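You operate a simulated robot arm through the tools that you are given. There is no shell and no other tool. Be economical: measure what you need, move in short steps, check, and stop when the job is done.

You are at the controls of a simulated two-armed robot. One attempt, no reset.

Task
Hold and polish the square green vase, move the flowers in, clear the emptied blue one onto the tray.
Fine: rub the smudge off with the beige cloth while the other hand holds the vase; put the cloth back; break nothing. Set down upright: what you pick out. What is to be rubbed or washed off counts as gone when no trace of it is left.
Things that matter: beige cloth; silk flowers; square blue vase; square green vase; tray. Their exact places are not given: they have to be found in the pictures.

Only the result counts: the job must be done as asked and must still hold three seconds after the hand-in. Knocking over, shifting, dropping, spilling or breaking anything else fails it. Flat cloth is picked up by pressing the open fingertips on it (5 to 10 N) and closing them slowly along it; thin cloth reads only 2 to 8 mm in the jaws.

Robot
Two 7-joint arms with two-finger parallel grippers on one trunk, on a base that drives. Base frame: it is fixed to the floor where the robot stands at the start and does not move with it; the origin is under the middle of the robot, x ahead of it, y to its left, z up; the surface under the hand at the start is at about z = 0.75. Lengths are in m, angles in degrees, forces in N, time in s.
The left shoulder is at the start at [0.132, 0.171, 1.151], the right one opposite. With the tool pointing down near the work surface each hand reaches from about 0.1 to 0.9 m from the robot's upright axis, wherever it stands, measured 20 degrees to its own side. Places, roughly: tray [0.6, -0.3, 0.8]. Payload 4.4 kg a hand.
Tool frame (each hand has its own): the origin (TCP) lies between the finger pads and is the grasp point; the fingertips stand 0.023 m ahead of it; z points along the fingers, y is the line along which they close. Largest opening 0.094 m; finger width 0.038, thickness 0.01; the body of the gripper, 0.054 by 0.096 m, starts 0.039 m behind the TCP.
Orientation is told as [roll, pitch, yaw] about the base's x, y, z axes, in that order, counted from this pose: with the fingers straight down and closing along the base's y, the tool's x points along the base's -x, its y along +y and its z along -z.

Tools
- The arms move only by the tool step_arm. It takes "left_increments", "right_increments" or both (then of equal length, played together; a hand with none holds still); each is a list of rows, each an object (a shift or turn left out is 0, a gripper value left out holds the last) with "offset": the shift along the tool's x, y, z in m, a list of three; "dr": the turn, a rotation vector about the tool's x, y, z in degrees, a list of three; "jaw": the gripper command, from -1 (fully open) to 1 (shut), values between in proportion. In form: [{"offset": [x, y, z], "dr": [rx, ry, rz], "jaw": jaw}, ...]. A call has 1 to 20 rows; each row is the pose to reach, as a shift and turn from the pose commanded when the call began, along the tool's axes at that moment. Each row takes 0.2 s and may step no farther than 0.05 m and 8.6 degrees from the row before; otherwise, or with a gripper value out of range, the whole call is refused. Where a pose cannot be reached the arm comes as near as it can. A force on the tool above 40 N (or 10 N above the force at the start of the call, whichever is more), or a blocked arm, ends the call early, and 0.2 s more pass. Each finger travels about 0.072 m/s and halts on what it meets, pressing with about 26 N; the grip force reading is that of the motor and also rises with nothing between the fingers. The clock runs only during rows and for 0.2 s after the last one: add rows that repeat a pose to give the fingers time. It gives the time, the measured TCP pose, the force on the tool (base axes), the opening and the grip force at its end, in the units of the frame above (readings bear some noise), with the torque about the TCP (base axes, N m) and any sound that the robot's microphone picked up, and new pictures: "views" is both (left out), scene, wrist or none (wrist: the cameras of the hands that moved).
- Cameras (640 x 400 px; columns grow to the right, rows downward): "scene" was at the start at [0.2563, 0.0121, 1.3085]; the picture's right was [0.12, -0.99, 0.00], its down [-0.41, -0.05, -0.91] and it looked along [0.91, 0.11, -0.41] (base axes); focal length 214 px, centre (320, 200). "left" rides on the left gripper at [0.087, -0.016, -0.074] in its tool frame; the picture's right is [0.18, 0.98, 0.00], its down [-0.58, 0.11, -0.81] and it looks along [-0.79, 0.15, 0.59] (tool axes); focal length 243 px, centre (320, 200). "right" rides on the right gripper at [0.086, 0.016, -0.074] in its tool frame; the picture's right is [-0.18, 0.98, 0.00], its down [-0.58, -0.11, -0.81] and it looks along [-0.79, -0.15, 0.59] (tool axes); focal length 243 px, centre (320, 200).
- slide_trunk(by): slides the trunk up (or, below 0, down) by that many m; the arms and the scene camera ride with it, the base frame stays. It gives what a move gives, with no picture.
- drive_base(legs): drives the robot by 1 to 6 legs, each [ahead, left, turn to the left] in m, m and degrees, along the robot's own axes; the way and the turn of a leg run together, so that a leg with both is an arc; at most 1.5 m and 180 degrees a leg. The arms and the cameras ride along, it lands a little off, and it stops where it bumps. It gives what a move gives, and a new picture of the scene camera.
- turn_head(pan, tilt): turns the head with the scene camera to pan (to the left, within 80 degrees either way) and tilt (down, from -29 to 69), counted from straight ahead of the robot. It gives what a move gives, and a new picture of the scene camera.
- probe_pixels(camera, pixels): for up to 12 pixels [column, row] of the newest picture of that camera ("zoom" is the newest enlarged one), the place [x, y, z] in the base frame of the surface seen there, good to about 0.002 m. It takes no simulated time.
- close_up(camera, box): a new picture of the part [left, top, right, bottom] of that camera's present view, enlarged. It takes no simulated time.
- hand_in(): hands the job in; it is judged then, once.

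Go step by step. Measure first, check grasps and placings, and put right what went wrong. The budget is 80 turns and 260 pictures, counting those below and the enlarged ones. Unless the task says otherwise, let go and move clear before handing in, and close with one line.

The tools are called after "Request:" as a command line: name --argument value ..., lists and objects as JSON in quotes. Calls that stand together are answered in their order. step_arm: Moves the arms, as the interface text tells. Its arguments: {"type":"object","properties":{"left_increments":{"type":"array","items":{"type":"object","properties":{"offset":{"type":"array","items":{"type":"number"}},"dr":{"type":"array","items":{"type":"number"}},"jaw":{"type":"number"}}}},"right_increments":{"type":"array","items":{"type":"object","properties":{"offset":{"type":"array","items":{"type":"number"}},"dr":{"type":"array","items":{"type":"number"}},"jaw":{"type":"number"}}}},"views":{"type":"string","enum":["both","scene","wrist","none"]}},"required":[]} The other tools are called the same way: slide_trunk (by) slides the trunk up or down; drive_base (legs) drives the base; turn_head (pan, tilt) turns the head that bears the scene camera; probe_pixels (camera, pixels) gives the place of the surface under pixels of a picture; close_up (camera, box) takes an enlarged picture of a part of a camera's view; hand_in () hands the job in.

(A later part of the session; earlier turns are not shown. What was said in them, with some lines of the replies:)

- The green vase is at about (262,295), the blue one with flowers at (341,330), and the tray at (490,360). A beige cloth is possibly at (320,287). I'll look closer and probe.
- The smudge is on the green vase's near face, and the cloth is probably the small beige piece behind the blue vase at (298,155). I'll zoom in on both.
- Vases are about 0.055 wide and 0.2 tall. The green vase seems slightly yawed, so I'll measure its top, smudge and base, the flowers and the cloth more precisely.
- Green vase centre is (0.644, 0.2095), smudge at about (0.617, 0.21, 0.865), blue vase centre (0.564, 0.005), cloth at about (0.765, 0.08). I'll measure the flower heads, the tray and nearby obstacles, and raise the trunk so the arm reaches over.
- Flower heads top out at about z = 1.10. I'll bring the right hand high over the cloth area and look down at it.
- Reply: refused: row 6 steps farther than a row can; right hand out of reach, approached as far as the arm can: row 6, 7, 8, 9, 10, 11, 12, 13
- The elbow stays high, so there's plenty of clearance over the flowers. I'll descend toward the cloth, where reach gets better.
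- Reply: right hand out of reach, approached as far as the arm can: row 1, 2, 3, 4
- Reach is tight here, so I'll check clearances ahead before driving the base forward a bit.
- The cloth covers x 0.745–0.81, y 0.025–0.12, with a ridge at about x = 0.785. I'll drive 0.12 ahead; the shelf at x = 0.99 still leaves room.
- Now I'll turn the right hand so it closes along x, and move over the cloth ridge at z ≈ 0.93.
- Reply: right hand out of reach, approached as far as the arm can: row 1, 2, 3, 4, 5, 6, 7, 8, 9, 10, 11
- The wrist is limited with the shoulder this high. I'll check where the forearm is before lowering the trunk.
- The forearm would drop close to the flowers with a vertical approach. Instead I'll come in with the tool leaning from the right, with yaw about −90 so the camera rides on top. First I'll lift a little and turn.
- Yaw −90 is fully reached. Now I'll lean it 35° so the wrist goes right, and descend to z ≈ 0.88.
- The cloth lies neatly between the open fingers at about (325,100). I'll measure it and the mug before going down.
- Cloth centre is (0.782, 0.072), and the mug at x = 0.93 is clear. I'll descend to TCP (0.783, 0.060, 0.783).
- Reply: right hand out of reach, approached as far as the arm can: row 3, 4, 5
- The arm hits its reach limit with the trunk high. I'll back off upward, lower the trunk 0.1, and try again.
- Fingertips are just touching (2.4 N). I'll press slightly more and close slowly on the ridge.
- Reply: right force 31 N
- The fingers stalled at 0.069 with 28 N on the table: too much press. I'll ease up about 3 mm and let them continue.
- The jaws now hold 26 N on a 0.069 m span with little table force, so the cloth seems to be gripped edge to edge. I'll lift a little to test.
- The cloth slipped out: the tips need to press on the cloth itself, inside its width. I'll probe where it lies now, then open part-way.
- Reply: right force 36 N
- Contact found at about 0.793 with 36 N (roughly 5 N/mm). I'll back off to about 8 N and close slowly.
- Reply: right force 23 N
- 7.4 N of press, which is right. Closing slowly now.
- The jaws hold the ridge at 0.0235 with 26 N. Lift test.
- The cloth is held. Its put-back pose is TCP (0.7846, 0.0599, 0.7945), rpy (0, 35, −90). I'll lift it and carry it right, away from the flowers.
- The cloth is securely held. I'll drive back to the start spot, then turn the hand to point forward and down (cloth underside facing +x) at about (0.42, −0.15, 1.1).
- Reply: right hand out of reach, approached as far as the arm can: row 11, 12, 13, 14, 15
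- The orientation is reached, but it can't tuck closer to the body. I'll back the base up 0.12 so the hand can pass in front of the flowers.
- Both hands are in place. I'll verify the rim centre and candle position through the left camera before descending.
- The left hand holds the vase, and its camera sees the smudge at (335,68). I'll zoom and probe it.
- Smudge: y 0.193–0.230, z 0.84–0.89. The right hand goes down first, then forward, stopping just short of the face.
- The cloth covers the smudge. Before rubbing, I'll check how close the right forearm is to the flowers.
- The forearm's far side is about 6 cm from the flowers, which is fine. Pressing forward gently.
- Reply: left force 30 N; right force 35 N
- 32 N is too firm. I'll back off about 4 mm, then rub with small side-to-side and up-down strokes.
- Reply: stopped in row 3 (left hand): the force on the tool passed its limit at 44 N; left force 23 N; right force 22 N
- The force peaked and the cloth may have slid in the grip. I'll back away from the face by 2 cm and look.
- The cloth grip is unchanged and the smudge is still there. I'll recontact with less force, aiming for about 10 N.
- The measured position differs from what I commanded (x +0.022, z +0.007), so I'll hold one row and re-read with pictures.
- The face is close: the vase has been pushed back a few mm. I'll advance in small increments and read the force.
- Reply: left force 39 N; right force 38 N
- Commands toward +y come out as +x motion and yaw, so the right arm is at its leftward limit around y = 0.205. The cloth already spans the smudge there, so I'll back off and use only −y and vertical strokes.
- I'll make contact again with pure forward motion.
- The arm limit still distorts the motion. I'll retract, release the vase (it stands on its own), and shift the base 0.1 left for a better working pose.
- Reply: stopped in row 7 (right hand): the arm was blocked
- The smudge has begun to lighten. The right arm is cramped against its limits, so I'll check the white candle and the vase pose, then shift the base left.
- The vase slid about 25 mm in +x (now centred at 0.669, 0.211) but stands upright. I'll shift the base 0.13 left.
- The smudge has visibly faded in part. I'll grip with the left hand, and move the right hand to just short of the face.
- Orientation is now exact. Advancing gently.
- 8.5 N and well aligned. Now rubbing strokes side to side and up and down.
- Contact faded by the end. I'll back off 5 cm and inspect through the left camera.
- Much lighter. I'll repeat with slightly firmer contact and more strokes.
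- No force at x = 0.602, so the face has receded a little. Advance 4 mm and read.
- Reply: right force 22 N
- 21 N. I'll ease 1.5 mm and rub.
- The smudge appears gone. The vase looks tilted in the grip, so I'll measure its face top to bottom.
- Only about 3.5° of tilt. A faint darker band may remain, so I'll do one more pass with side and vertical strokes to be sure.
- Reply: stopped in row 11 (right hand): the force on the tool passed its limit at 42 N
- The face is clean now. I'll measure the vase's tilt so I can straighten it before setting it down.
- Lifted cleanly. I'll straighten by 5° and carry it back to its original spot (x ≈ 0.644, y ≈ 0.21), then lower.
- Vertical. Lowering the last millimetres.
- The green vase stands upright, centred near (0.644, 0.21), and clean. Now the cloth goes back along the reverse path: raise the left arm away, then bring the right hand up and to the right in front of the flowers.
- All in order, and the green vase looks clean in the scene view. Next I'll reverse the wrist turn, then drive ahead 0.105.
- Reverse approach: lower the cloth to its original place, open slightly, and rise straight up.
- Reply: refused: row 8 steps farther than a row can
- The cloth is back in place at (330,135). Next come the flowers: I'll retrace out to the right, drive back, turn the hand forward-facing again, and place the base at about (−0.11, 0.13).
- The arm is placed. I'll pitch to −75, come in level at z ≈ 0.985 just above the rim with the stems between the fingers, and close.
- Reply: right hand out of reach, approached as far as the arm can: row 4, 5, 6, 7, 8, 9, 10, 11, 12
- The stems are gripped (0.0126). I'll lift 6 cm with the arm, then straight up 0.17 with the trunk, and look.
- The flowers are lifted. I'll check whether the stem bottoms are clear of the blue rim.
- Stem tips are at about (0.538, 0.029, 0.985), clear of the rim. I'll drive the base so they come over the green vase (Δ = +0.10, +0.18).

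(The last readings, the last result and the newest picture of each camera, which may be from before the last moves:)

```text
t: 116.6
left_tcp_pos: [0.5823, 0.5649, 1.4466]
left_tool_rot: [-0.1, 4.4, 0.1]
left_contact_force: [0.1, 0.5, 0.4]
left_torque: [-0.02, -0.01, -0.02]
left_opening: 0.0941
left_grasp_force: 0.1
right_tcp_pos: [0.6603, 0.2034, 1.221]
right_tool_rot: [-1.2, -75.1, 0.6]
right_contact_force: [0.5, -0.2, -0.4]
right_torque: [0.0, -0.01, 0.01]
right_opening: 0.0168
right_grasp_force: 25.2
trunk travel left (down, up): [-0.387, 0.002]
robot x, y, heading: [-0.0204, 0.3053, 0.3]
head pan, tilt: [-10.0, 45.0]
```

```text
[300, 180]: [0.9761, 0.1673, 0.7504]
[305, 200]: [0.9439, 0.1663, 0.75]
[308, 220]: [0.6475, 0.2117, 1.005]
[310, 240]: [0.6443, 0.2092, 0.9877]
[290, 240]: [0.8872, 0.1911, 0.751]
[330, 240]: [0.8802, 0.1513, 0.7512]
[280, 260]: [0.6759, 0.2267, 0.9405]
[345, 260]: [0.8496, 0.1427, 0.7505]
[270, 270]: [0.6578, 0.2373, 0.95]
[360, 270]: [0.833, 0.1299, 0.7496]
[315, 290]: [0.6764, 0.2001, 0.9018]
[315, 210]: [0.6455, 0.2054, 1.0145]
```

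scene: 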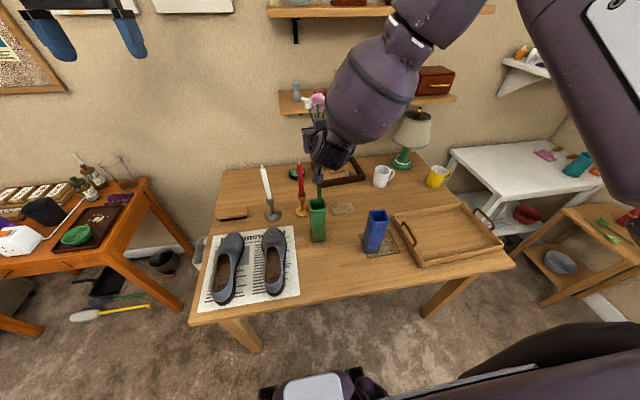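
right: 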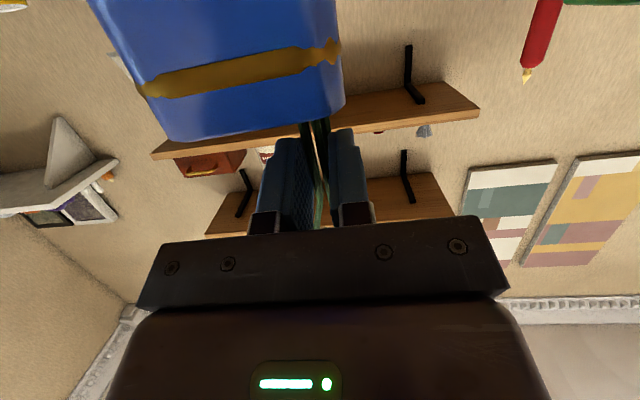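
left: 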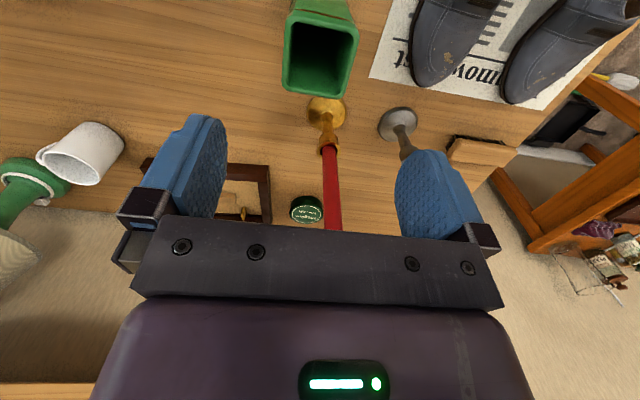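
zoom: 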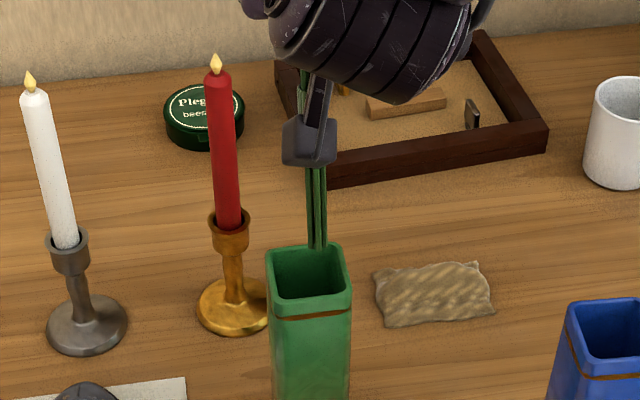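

Tips at (0.644, 0.207) lie well inside the green rim (centre about 0.65, 0.209). I'll lower with the trunk, then the last 5 cm with the arm, release, and back straight out.

Request:
slide_trunk --by -0.172

Request:
step_arm --right_increments '[{"offset": [0.0193, 0.001, 0.0052]}, {"offset": [0.0386, 0.002, 0.0105]}, {"offset": [0.0502, 0.002, 0.0136]}, {"offset": [0.0502, 0.002, 0.0136], "jaw": 0.5}, {"offset": [0.0502, 0.002, 0.0136], "jaw": 0.1}, {"offset": [0.0502, 0.002, 0.0136], "jaw": -0.2}, {"offset": [0.0502, 0.002, 0.0136], "jaw": -0.2}, {"offset": [0.0581, 0.002, -0.0153]}, {"offset": [0.0685, 0.002, -0.0539]}, {"offset": [0.0789, 0.002, -0.0925]}, {"offset": [0.0895, 0.002, -0.1312]}, {"offset": [0.0999, 0.002, -0.1698]}]' --views "both"

Request:
close_up --camera "scene" --box '[260, 80, 420, 240]'

```text
t: 118.5
left_tcp_pos: [0.5811, 0.5643, 1.2759]
left_tool_rot: [-0.1, 4.2, 0.0]
left_contact_force: [-0.2, 0.1, 0.4]
left_torque: [0.01, 0.02, 0.02]
left_opening: 0.0939
left_grasp_force: 0.0
right_tcp_pos: [0.6602, 0.2036, 1.0507]
right_tool_rot: [-1.0, -75.3, 0.5]
right_contact_force: [-0.2, -0.1, -0.9]
right_torque: [0.02, 0.01, -0.02]
right_opening: 0.0166
right_grasp_force: 25.7
trunk travel left (down, up): [-0.215, 0.174]
robot x, y, heading: [-0.0204, 0.3035, 0.3]
head pan, tilt: [-10.0, 45.0]
```

```text
t: 121.1
left_tcp_pos: [0.5827, 0.5654, 1.2751]
left_tool_rot: [-0.2, 4.5, 0.0]
left_contact_force: [-0.3, -0.3, 0.1]
left_torque: [-0.03, -0.01, 0.02]
left_opening: 0.0941
left_grasp_force: 0.0
right_tcp_pos: [0.4703, 0.2077, 0.9951]
right_tool_rot: [-1.3, -75.1, 0.6]
right_contact_force: [-0.2, 0.4, 0.8]
right_torque: [-0.01, -0.02, 0.04]
right_opening: 0.0562
right_grasp_force: 0.1
trunk travel left (down, up): [-0.215, 0.174]
robot x, y, heading: [-0.0186, 0.3083, 0.0]
head pan, tilt: [-10.0, 45.0]
```

scene: 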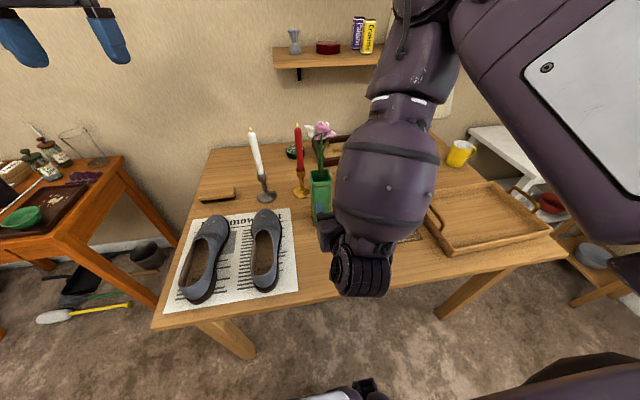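
right: 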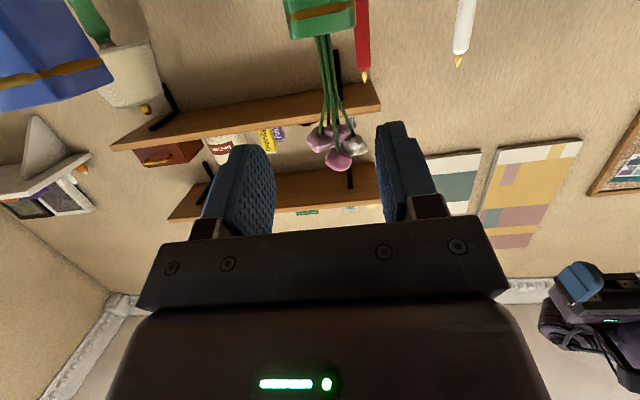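

```text
2.50 times, centred on (340, 160) of scene
```

zoom: 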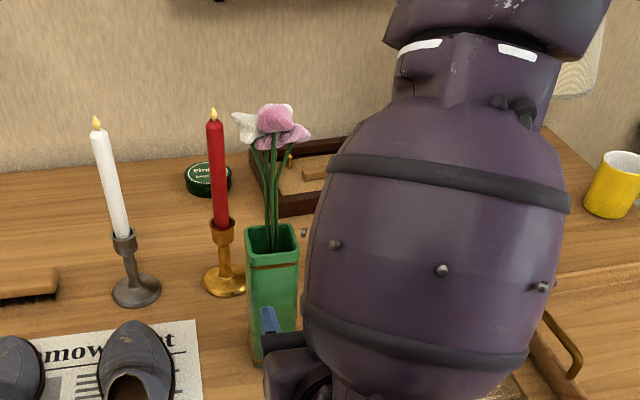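

The flowers stand in the green vase. For the blue vase at (0.564, 0.005): drive right 0.203, lower the trunk 0.125, open, advance, and grip its body from the front.

Request:
drive_base --legs '[[0, -0.203, 0]]'

Request:
slide_trunk --by -0.125

Request:
step_arm --right_increments '[{"offset": [0, 0, 0], "jaw": -0.6}, {"offset": [0, 0, 0], "jaw": -1}, {"offset": [0, 0, 0], "jaw": -1}]' --views "both"

Request:
probe_pixels --camera "right" --pixels '[[280, 60], [360, 60], [320, 60], [320, 20], [320, 100], [240, 60], [400, 60]]'

```text
t: 123.5
left_tcp_pos: [0.5831, 0.363, 1.273]
left_tool_rot: [-0.1, 4.4, 0.1]
left_contact_force: [0.0, -0.4, 0.0]
left_torque: [0.0, 0.01, 0.02]
left_opening: 0.094
left_grasp_force: 0.1
right_tcp_pos: [0.4704, 0.0054, 0.9962]
right_tool_rot: [-1.0, -75.1, 0.5]
right_contact_force: [-0.4, -0.2, -0.4]
right_torque: [0.0, 0.01, -0.02]
right_opening: 0.0564
right_grasp_force: 0.0
trunk travel left (down, up): [-0.215, 0.174]
robot x, y, heading: [-0.0171, 0.1033, 0.2]
head pan, tilt: [-10.0, 45.0]
```

scene: 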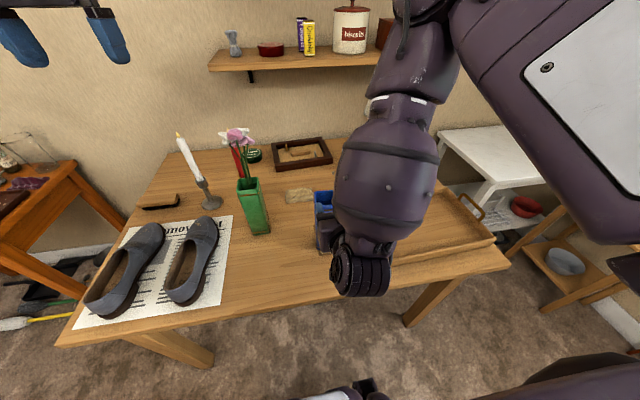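

```text
t: 125.0
left_tcp_pos: [0.582, 0.3624, 1.1505]
left_tool_rot: [0.0, 4.1, 0.1]
left_contact_force: [-0.8, 1.2, 0.6]
left_torque: [0.0, -0.03, -0.01]
left_opening: 0.0942
left_grasp_force: 0.0
right_tcp_pos: [0.4677, 0.0051, 0.7948]
right_tool_rot: [-0.9, -62.6, 0.4]
right_contact_force: [-0.4, -0.2, 0.2]
right_torque: [0.05, 0.01, -0.02]
right_opening: 0.0565
right_grasp_force: 0.0
trunk travel left (down, up): [-0.09, 0.299]
robot x, y, heading: [-0.0157, 0.1037, 0.1]
head pan, tilt: [-10.0, 45.0]
```

```text
t: 125.8
left_tcp_pos: [0.5829, 0.3624, 1.1492]
left_tool_rot: [0.0, 4.4, 0.2]
left_contact_force: [0.2, -0.5, 0.1]
left_torque: [-0.03, 0.04, 0.07]
left_opening: 0.0939
left_grasp_force: 0.1
right_tcp_pos: [0.4672, 0.0052, 0.794]
right_tool_rot: [-1.0, -62.5, 0.4]
right_contact_force: [0.1, 0.1, -0.6]
right_torque: [0.01, -0.01, -0.01]
right_opening: 0.0944
right_grasp_force: 0.0
trunk travel left (down, up): [-0.09, 0.299]
robot x, y, heading: [-0.0203, 0.1034, 0.0]
head pan, tilt: [-10.0, 45.0]
```

scene: 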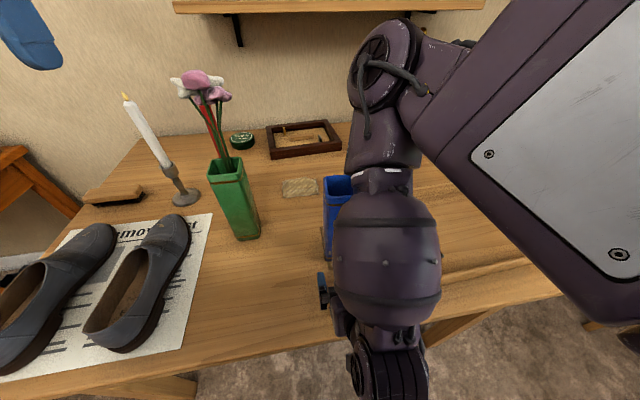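
right: 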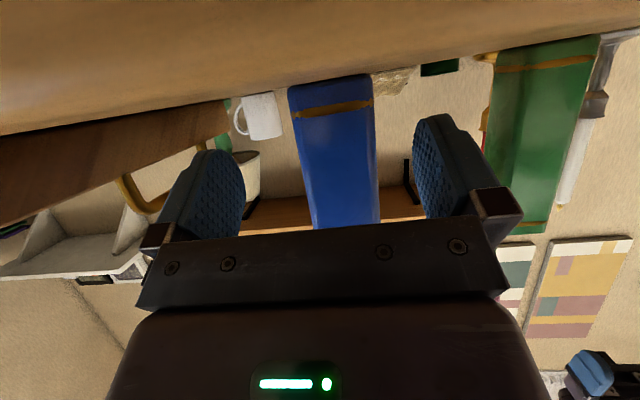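

```text
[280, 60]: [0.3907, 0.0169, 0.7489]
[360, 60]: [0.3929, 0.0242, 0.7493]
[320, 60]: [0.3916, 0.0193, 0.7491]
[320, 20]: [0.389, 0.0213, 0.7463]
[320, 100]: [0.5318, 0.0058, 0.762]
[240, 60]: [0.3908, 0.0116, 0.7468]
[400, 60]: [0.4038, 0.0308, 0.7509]
```

The trunk drop left the hand lower (z 0.794, pitch −62), but it is centred on the blue vase at (335,150). I'll raise it 6 cm first so its camera clears the table edge, then advance, close, and lift.

Request:
step_arm --right_increments '[{"offset": [-0.0266, 0, -0.0139], "jaw": -1}, {"offset": [-0.0532, 0, -0.0277]}, {"offset": [-0.0532, 0, -0.0277]}, {"offset": [-0.0668, 0, -0.0017]}, {"offset": [-0.0804, 0, 0.0243]}, {"offset": [-0.0939, 0, 0.0503]}, {"offset": [-0.0939, 0, 0.0503]}, {"offset": [-0.0939, 0, 0.0503], "jaw": -0.5}, {"offset": [-0.0939, 0, 0.0503], "jaw": 0}, {"offset": [-0.0939, 0, 0.0503], "jaw": 0.5}, {"offset": [-0.0939, 0, 0.0503], "jaw": 1}, {"offset": [-0.0939, 0, 0.0503], "jaw": 1}]' --views "wrist"

Request:
slide_trunk --by 0.12

Request:
turn_head --pan -15 --tilt 50

```text
t: 126.5
left_tcp_pos: [0.5827, 0.3626, 1.1492]
left_tool_rot: [-0.1, 4.5, 0.1]
left_contact_force: [0.3, -0.2, -0.2]
left_torque: [0.02, 0.02, 0.04]
left_opening: 0.0939
left_grasp_force: 0.1
right_tcp_pos: [0.4639, -0.0501, 0.7811]
right_tool_rot: [4.7, -51.9, -27.5]
right_contact_force: [-10.5, 11.1, 22.4]
right_torque: [-0.77, 0.63, -0.62]
right_opening: 0.0913
right_grasp_force: 0.2
right hand out of reach, approached as far as the arm can: row 1, 2, 3
trunk travel left (down, up): [-0.09, 0.299]
robot x, y, heading: [-0.0173, 0.1031, 0.7]
head pan, tilt: [-10.0, 45.0]
stopped in row 3 (right hand): the force on the tool passed its limit at 104 N (the readings are from after the stop); the commanded pose is now the measured one
```

right: 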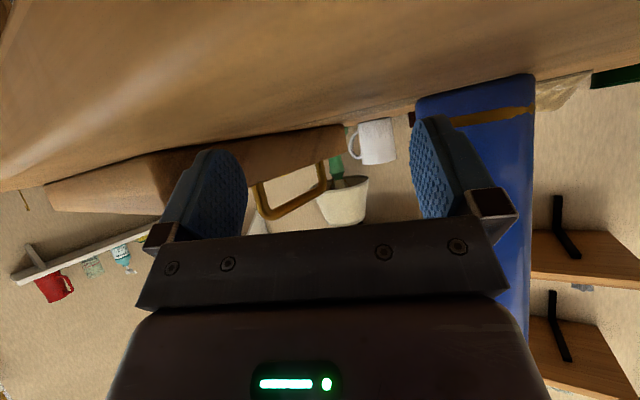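

```text
t: 128.0
left_tcp_pos: [0.5848, 0.362, 1.2646]
left_tool_rot: [-0.1, 4.7, 0.0]
left_contact_force: [-0.4, -0.6, 0.2]
left_torque: [-0.01, 0.03, 0.02]
left_opening: 0.0938
left_grasp_force: 0.0
right_tcp_pos: [0.4647, -0.0499, 0.8973]
right_tool_rot: [4.0, -51.8, -26.5]
right_contact_force: [0.5, 1.5, 0.0]
right_torque: [0.01, -0.01, 0.0]
right_opening: 0.0941
right_grasp_force: 0.0
trunk travel left (down, up): [-0.21, 0.179]
robot x, y, heading: [-0.0202, 0.1086, 0.4]
head pan, tilt: [-10.0, 45.0]
```

```text
t: 128.6
left_tcp_pos: [0.5821, 0.3623, 1.2678]
left_tool_rot: [0.0, 4.5, -0.1]
left_contact_force: [-0.6, 0.9, 0.1]
left_torque: [0.0, -0.04, 0.0]
left_opening: 0.0941
left_grasp_force: 0.0
right_tcp_pos: [0.4628, -0.0498, 0.8986]
right_tool_rot: [4.2, -52.0, -26.6]
right_contact_force: [-0.5, -0.2, 0.9]
right_torque: [0.01, 0.03, 0.0]
right_opening: 0.0939
right_grasp_force: 0.0
trunk travel left (down, up): [-0.21, 0.179]
robot x, y, heading: [-0.0185, 0.1067, 0.4]
head pan, tilt: [-15.0, 50.0]
```

scene: 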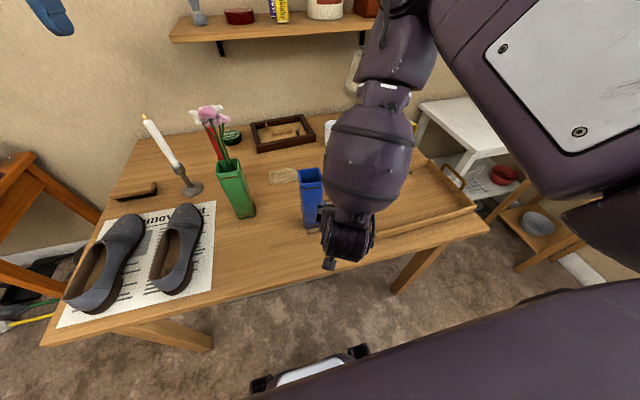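

The hand bumped the table front, but everything still stands (blue vase upright at (312,195)). I'll use the left hand from above instead: probe the blue rim, drive so the left hand is over it, and descend to z ≈ 1.06.

Request:
probe_pixels --camera "scene" --pixels '[[300, 170], [320, 169], [303, 185], [312, 172], [310, 205], [304, 215], [318, 187], [311, 190]]'

Request:
drive_base --legs '[[-0.018, -0.357, 0]]'

Request:
step_arm --left_increments '[{"offset": [-0.003, 0, 0.043], "dr": [0, -1.5, 0], "jaw": -1}, {"offset": [-0.0066, 0, 0.086], "dr": [0, -3, 0]}, {"offset": [-0.01, 0, 0.129], "dr": [0, -4.4, 0]}, {"offset": [-0.013, 0, 0.172], "dr": [0, -4.4, 0]}, {"offset": [-0.0156, 0, 0.205], "dr": [0, -4.4, 0]}]' --views "both"

Request:
probe_pixels --camera "left" --pixels '[[284, 60], [350, 60], [284, 100], [345, 105], [284, 30], [353, 27], [284, 80], [350, 80]]'

```text
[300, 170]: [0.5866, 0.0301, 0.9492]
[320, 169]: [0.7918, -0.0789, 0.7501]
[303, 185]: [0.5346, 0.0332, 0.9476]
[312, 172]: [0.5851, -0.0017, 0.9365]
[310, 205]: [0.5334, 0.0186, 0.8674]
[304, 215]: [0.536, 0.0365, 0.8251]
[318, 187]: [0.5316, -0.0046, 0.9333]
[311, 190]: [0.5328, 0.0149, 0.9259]
```

```text
t: 132.3
left_tcp_pos: [0.5665, 0.0066, 1.2684]
left_tool_rot: [0.0, 4.5, 0.3]
left_contact_force: [-0.3, -1.3, 1.1]
left_torque: [-0.01, -0.01, 0.02]
left_opening: 0.0942
left_grasp_force: 0.1
right_tcp_pos: [0.4495, -0.4066, 0.8997]
right_tool_rot: [4.3, -52.0, -26.2]
right_contact_force: [0.2, -0.2, 0.0]
right_torque: [-0.03, -0.01, -0.03]
right_opening: 0.094
right_grasp_force: 0.1
trunk travel left (down, up): [-0.21, 0.179]
robot x, y, heading: [-0.0353, -0.2567, 0.5]
head pan, tilt: [-15.0, 50.0]
```

scene: 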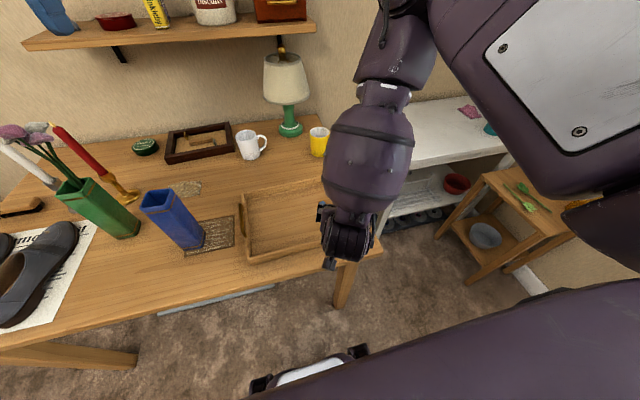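

```text
t: 133.5
left_tcp_pos: [0.5673, 0.0076, 1.0636]
left_tool_rot: [-0.1, 0.1, 0.4]
left_contact_force: [-0.1, 0.8, 0.7]
left_torque: [0.0, 0.0, -0.02]
left_opening: 0.0943
left_grasp_force: 0.1
right_tcp_pos: [0.4497, -0.4059, 0.8981]
right_tool_rot: [4.2, -52.1, -26.2]
right_contact_force: [0.2, -0.5, -1.2]
right_torque: [-0.02, -0.01, 0.03]
right_opening: 0.094
right_grasp_force: 0.0
trunk travel left (down, up): [-0.21, 0.179]
robot x, y, heading: [-0.0347, -0.2539, 0.7]
head pan, tilt: [-15.0, 50.0]
```

scene: 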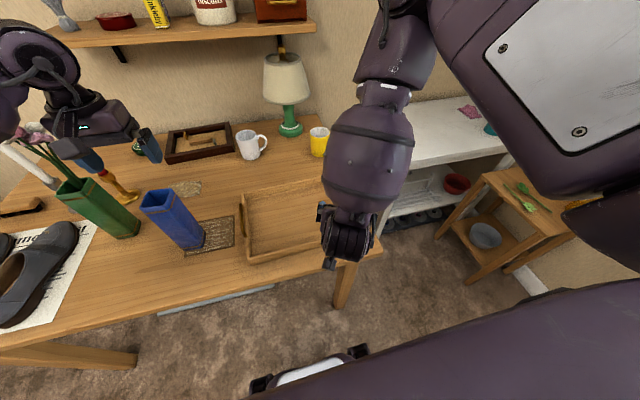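
left: 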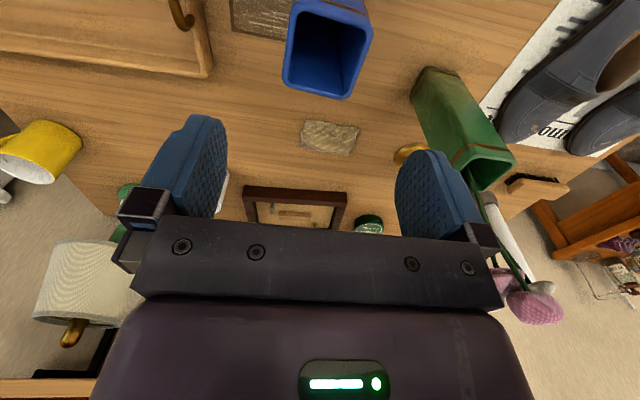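

```text
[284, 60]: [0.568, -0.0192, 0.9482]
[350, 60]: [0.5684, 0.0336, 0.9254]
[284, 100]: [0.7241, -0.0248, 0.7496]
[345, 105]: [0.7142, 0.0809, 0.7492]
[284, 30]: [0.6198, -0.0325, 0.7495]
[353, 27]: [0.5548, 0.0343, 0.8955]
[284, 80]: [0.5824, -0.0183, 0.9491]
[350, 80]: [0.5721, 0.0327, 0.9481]
```

The blue vase is centred at about (0.563, 0.0065), right under the left hand. I'll descend, grip, lift 0.12, drive to the tray, and lower to just above its floor.

Request:
step_arm --left_increments '[{"offset": [0.003, -0.001, 0.045], "jaw": -1}, {"offset": [0.003, -0.001, 0.09]}, {"offset": [0.003, -0.001, 0.125]}, {"offset": [0.003, -0.001, 0.138]}, {"offset": [0.003, -0.001, 0.138], "jaw": -0.5}, {"offset": [0.003, -0.001, 0.138], "jaw": 0}, {"offset": [0.003, -0.001, 0.138], "jaw": 0.5}, {"offset": [0.003, -0.001, 0.138], "jaw": 1}, {"offset": [0.003, -0.001, 0.138], "jaw": 1}, {"offset": [0.003, -0.001, 0.108]}, {"offset": [0.003, -0.001, 0.068]}, {"offset": [0.003, -0.001, 0.028]}, {"offset": [0.003, -0.001, 0.018]}]' --views "none"

Request:
drive_base --legs '[[0.03, -0.278, 0]]'

Request:
step_arm --left_increments '[{"offset": [0, 0, 0.04]}, {"offset": [0, 0, 0.08]}, {"offset": [0, 0, 0.1]}, {"offset": [0, 0, 0.109]}, {"offset": [0, 0, 0.109]}]' --views "both"

```text
t: 136.3
left_tcp_pos: [0.5613, 0.0057, 1.0435]
left_tool_rot: [-0.1, 0.1, 0.4]
left_contact_force: [0.6, 0.6, -2.6]
left_torque: [0.01, 0.01, -0.04]
left_opening: 0.058
left_grasp_force: 26.0
right_tcp_pos: [0.45, -0.4056, 0.8983]
right_tool_rot: [4.2, -52.0, -26.2]
right_contact_force: [0.9, 0.9, 0.3]
right_torque: [0.03, 0.02, 0.01]
right_opening: 0.094
right_grasp_force: 0.0
trunk travel left (down, up): [-0.21, 0.179]
robot x, y, heading: [-0.0366, -0.2558, 0.4]
head pan, tilt: [-15.0, 50.0]
```

```text
t: 139.4
left_tcp_pos: [0.5944, -0.2724, 1.0431]
left_tool_rot: [0.0, 0.1, 0.6]
left_contact_force: [-0.3, 0.3, -3.3]
left_torque: [-0.04, 0.0, 0.01]
left_opening: 0.0582
left_grasp_force: 26.2
right_tcp_pos: [0.4834, -0.6822, 0.8991]
right_tool_rot: [4.2, -52.0, -26.1]
right_contact_force: [-0.4, 0.5, 0.0]
right_torque: [-0.01, 0.03, 0.02]
right_opening: 0.0939
right_grasp_force: 0.1
trunk travel left (down, up): [-0.21, 0.179]
robot x, y, heading: [0.0, -0.5336, 0.7]
head pan, tilt: [-15.0, 50.0]
```

scene: 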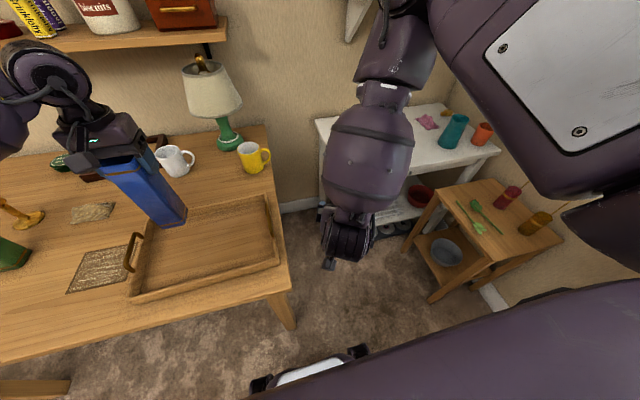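

```text
t: 140.6
left_tcp_pos: [0.5947, -0.2708, 0.9333]
left_tool_rot: [0.0, 0.1, 0.5]
left_contact_force: [-0.9, 0.6, -3.2]
left_torque: [-0.01, 0.0, -0.02]
left_opening: 0.0578
left_grasp_force: 26.0
right_tcp_pos: [0.4827, -0.6824, 0.8994]
right_tool_rot: [4.2, -52.0, -26.1]
right_contact_force: [0.5, 0.0, 0.5]
right_torque: [0.0, 0.01, 0.01]
right_opening: 0.0942
right_grasp_force: 0.0
trunk travel left (down, up): [-0.21, 0.179]
robot x, y, heading: [-0.0016, -0.5321, 0.7]
head pan, tilt: [-15.0, 50.0]
```

scene: 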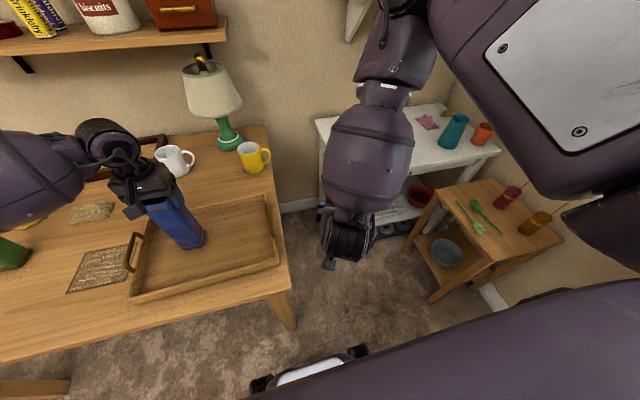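
left: 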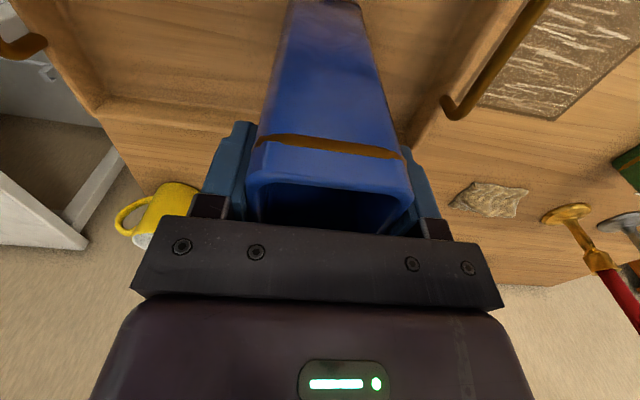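

It's over the tray floor and just hanging. Lower 3 mm, release, rise clear, and look.

Request:
step_arm --left_increments '[{"offset": [0, 0, 0.0015]}, {"offset": [0, 0, 0.003]}, {"offset": [0, 0, 0.003]}, {"offset": [0, 0, 0.003], "jaw": 0}, {"offset": [0, 0, 0.003], "jaw": -0.4}, {"offset": [0, 0, 0.003], "jaw": -1}, {"offset": [0, 0, 0.003], "jaw": -1}, {"offset": [0, 0, -0.04]}, {"offset": [0, 0, -0.085]}, {"offset": [0, 0, -0.13]}, {"offset": [0, 0, -0.175]}]' --views "wrist"

Request:
turn_head --pan 30 --tilt 45

```text
t: 143.0
left_tcp_pos: [0.5921, -0.2714, 1.1098]
left_tool_rot: [0.0, 0.2, 0.5]
left_contact_force: [-0.7, -0.1, 0.1]
left_torque: [-0.01, -0.04, 0.02]
left_opening: 0.094
left_grasp_force: 0.1
right_tcp_pos: [0.4821, -0.6826, 0.8999]
right_tool_rot: [4.3, -52.0, -26.0]
right_contact_force: [-0.2, -0.5, -0.4]
right_torque: [-0.02, -0.01, 0.0]
right_opening: 0.0941
right_grasp_force: 0.0
trunk travel left (down, up): [-0.21, 0.179]
robot x, y, heading: [-0.0045, -0.5341, 1.0]
head pan, tilt: [-15.0, 50.0]
```

left: 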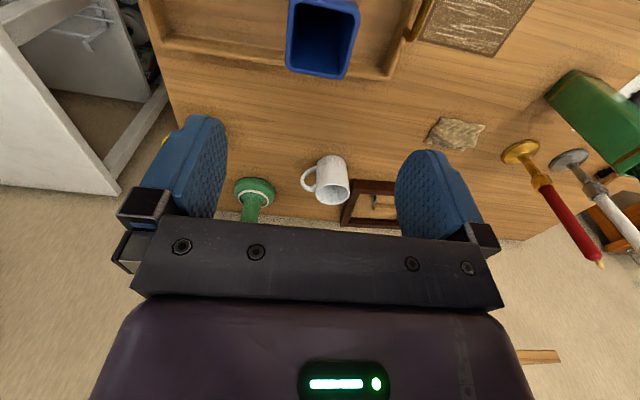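

```text
t: 144.1
left_tcp_pos: [0.5929, -0.2706, 1.1093]
left_tool_rot: [-0.1, 0.1, 0.5]
left_contact_force: [0.7, 0.4, 0.1]
left_torque: [0.01, 0.01, -0.02]
left_opening: 0.0939
left_grasp_force: 0.0
right_tcp_pos: [0.4828, -0.6835, 0.899]
right_tool_rot: [4.3, -52.0, -26.1]
right_contact_force: [-0.3, 0.4, 0.1]
right_torque: [-0.01, 0.02, 0.0]
right_opening: 0.094
right_grasp_force: 0.1
trunk travel left (down, up): [-0.21, 0.179]
robot x, y, heading: [-0.0019, -0.5307, 0.7]
head pan, tilt: [30.0, 45.0]
5 turns are left
```

scene: 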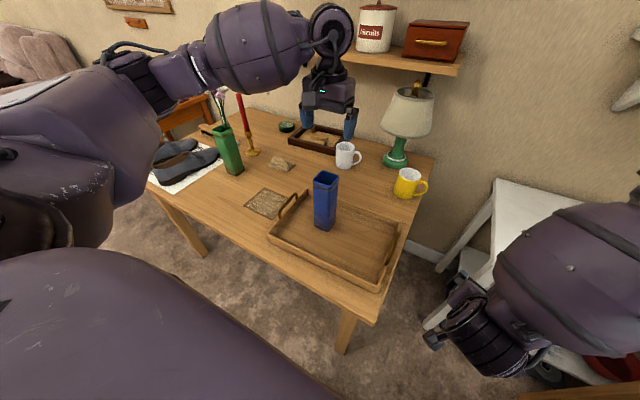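

The blue vase stands empty on the tray, the cloth is back, and the flowers are in the green vase. I'll take one last close look at the green vase for traces of the smudge.

Request:
close_up --camera "scene" --box '[180, 80, 280, 190]'

Request:
close_up --camera "scene" --box '[208, 115, 248, 180]'

```text
3.64 times, centred on (230, 135) of scene
```

zoom: 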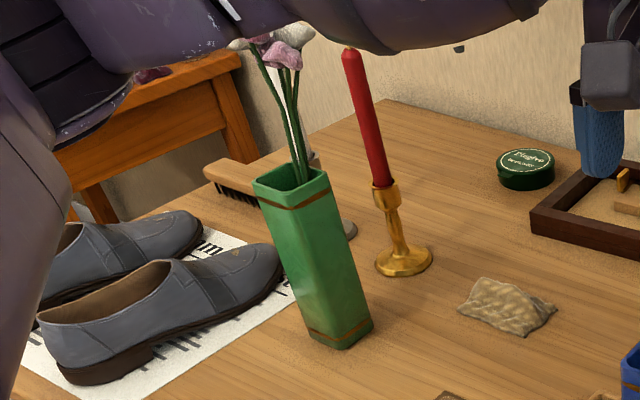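

```text
6.15 times, centred on (228, 148) of scene
4 turns are left
```

zoom: 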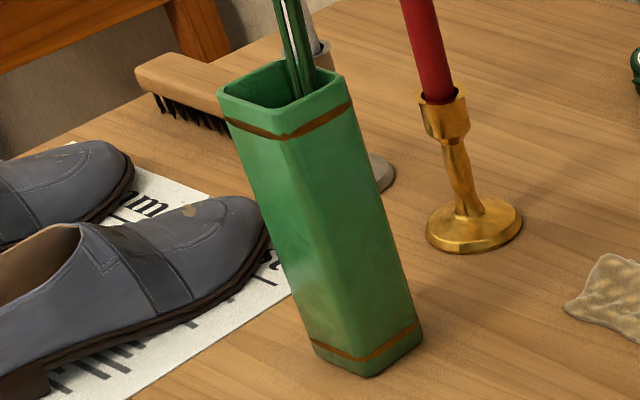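

The green vase shows no trace of the smudge and everything else stands as it should, with both hands clear. Handing in.

Request:
hand_in

```text
The job is handed in.
```

The green vase is polished clean and holds the flowers. The empty blue vase stands upright on the tray, and the cloth is back where it was. During the blue-vase pickup the right hand struck the table hard (about 104 N), but nothing looked moved or broken in the pictures afterwards.
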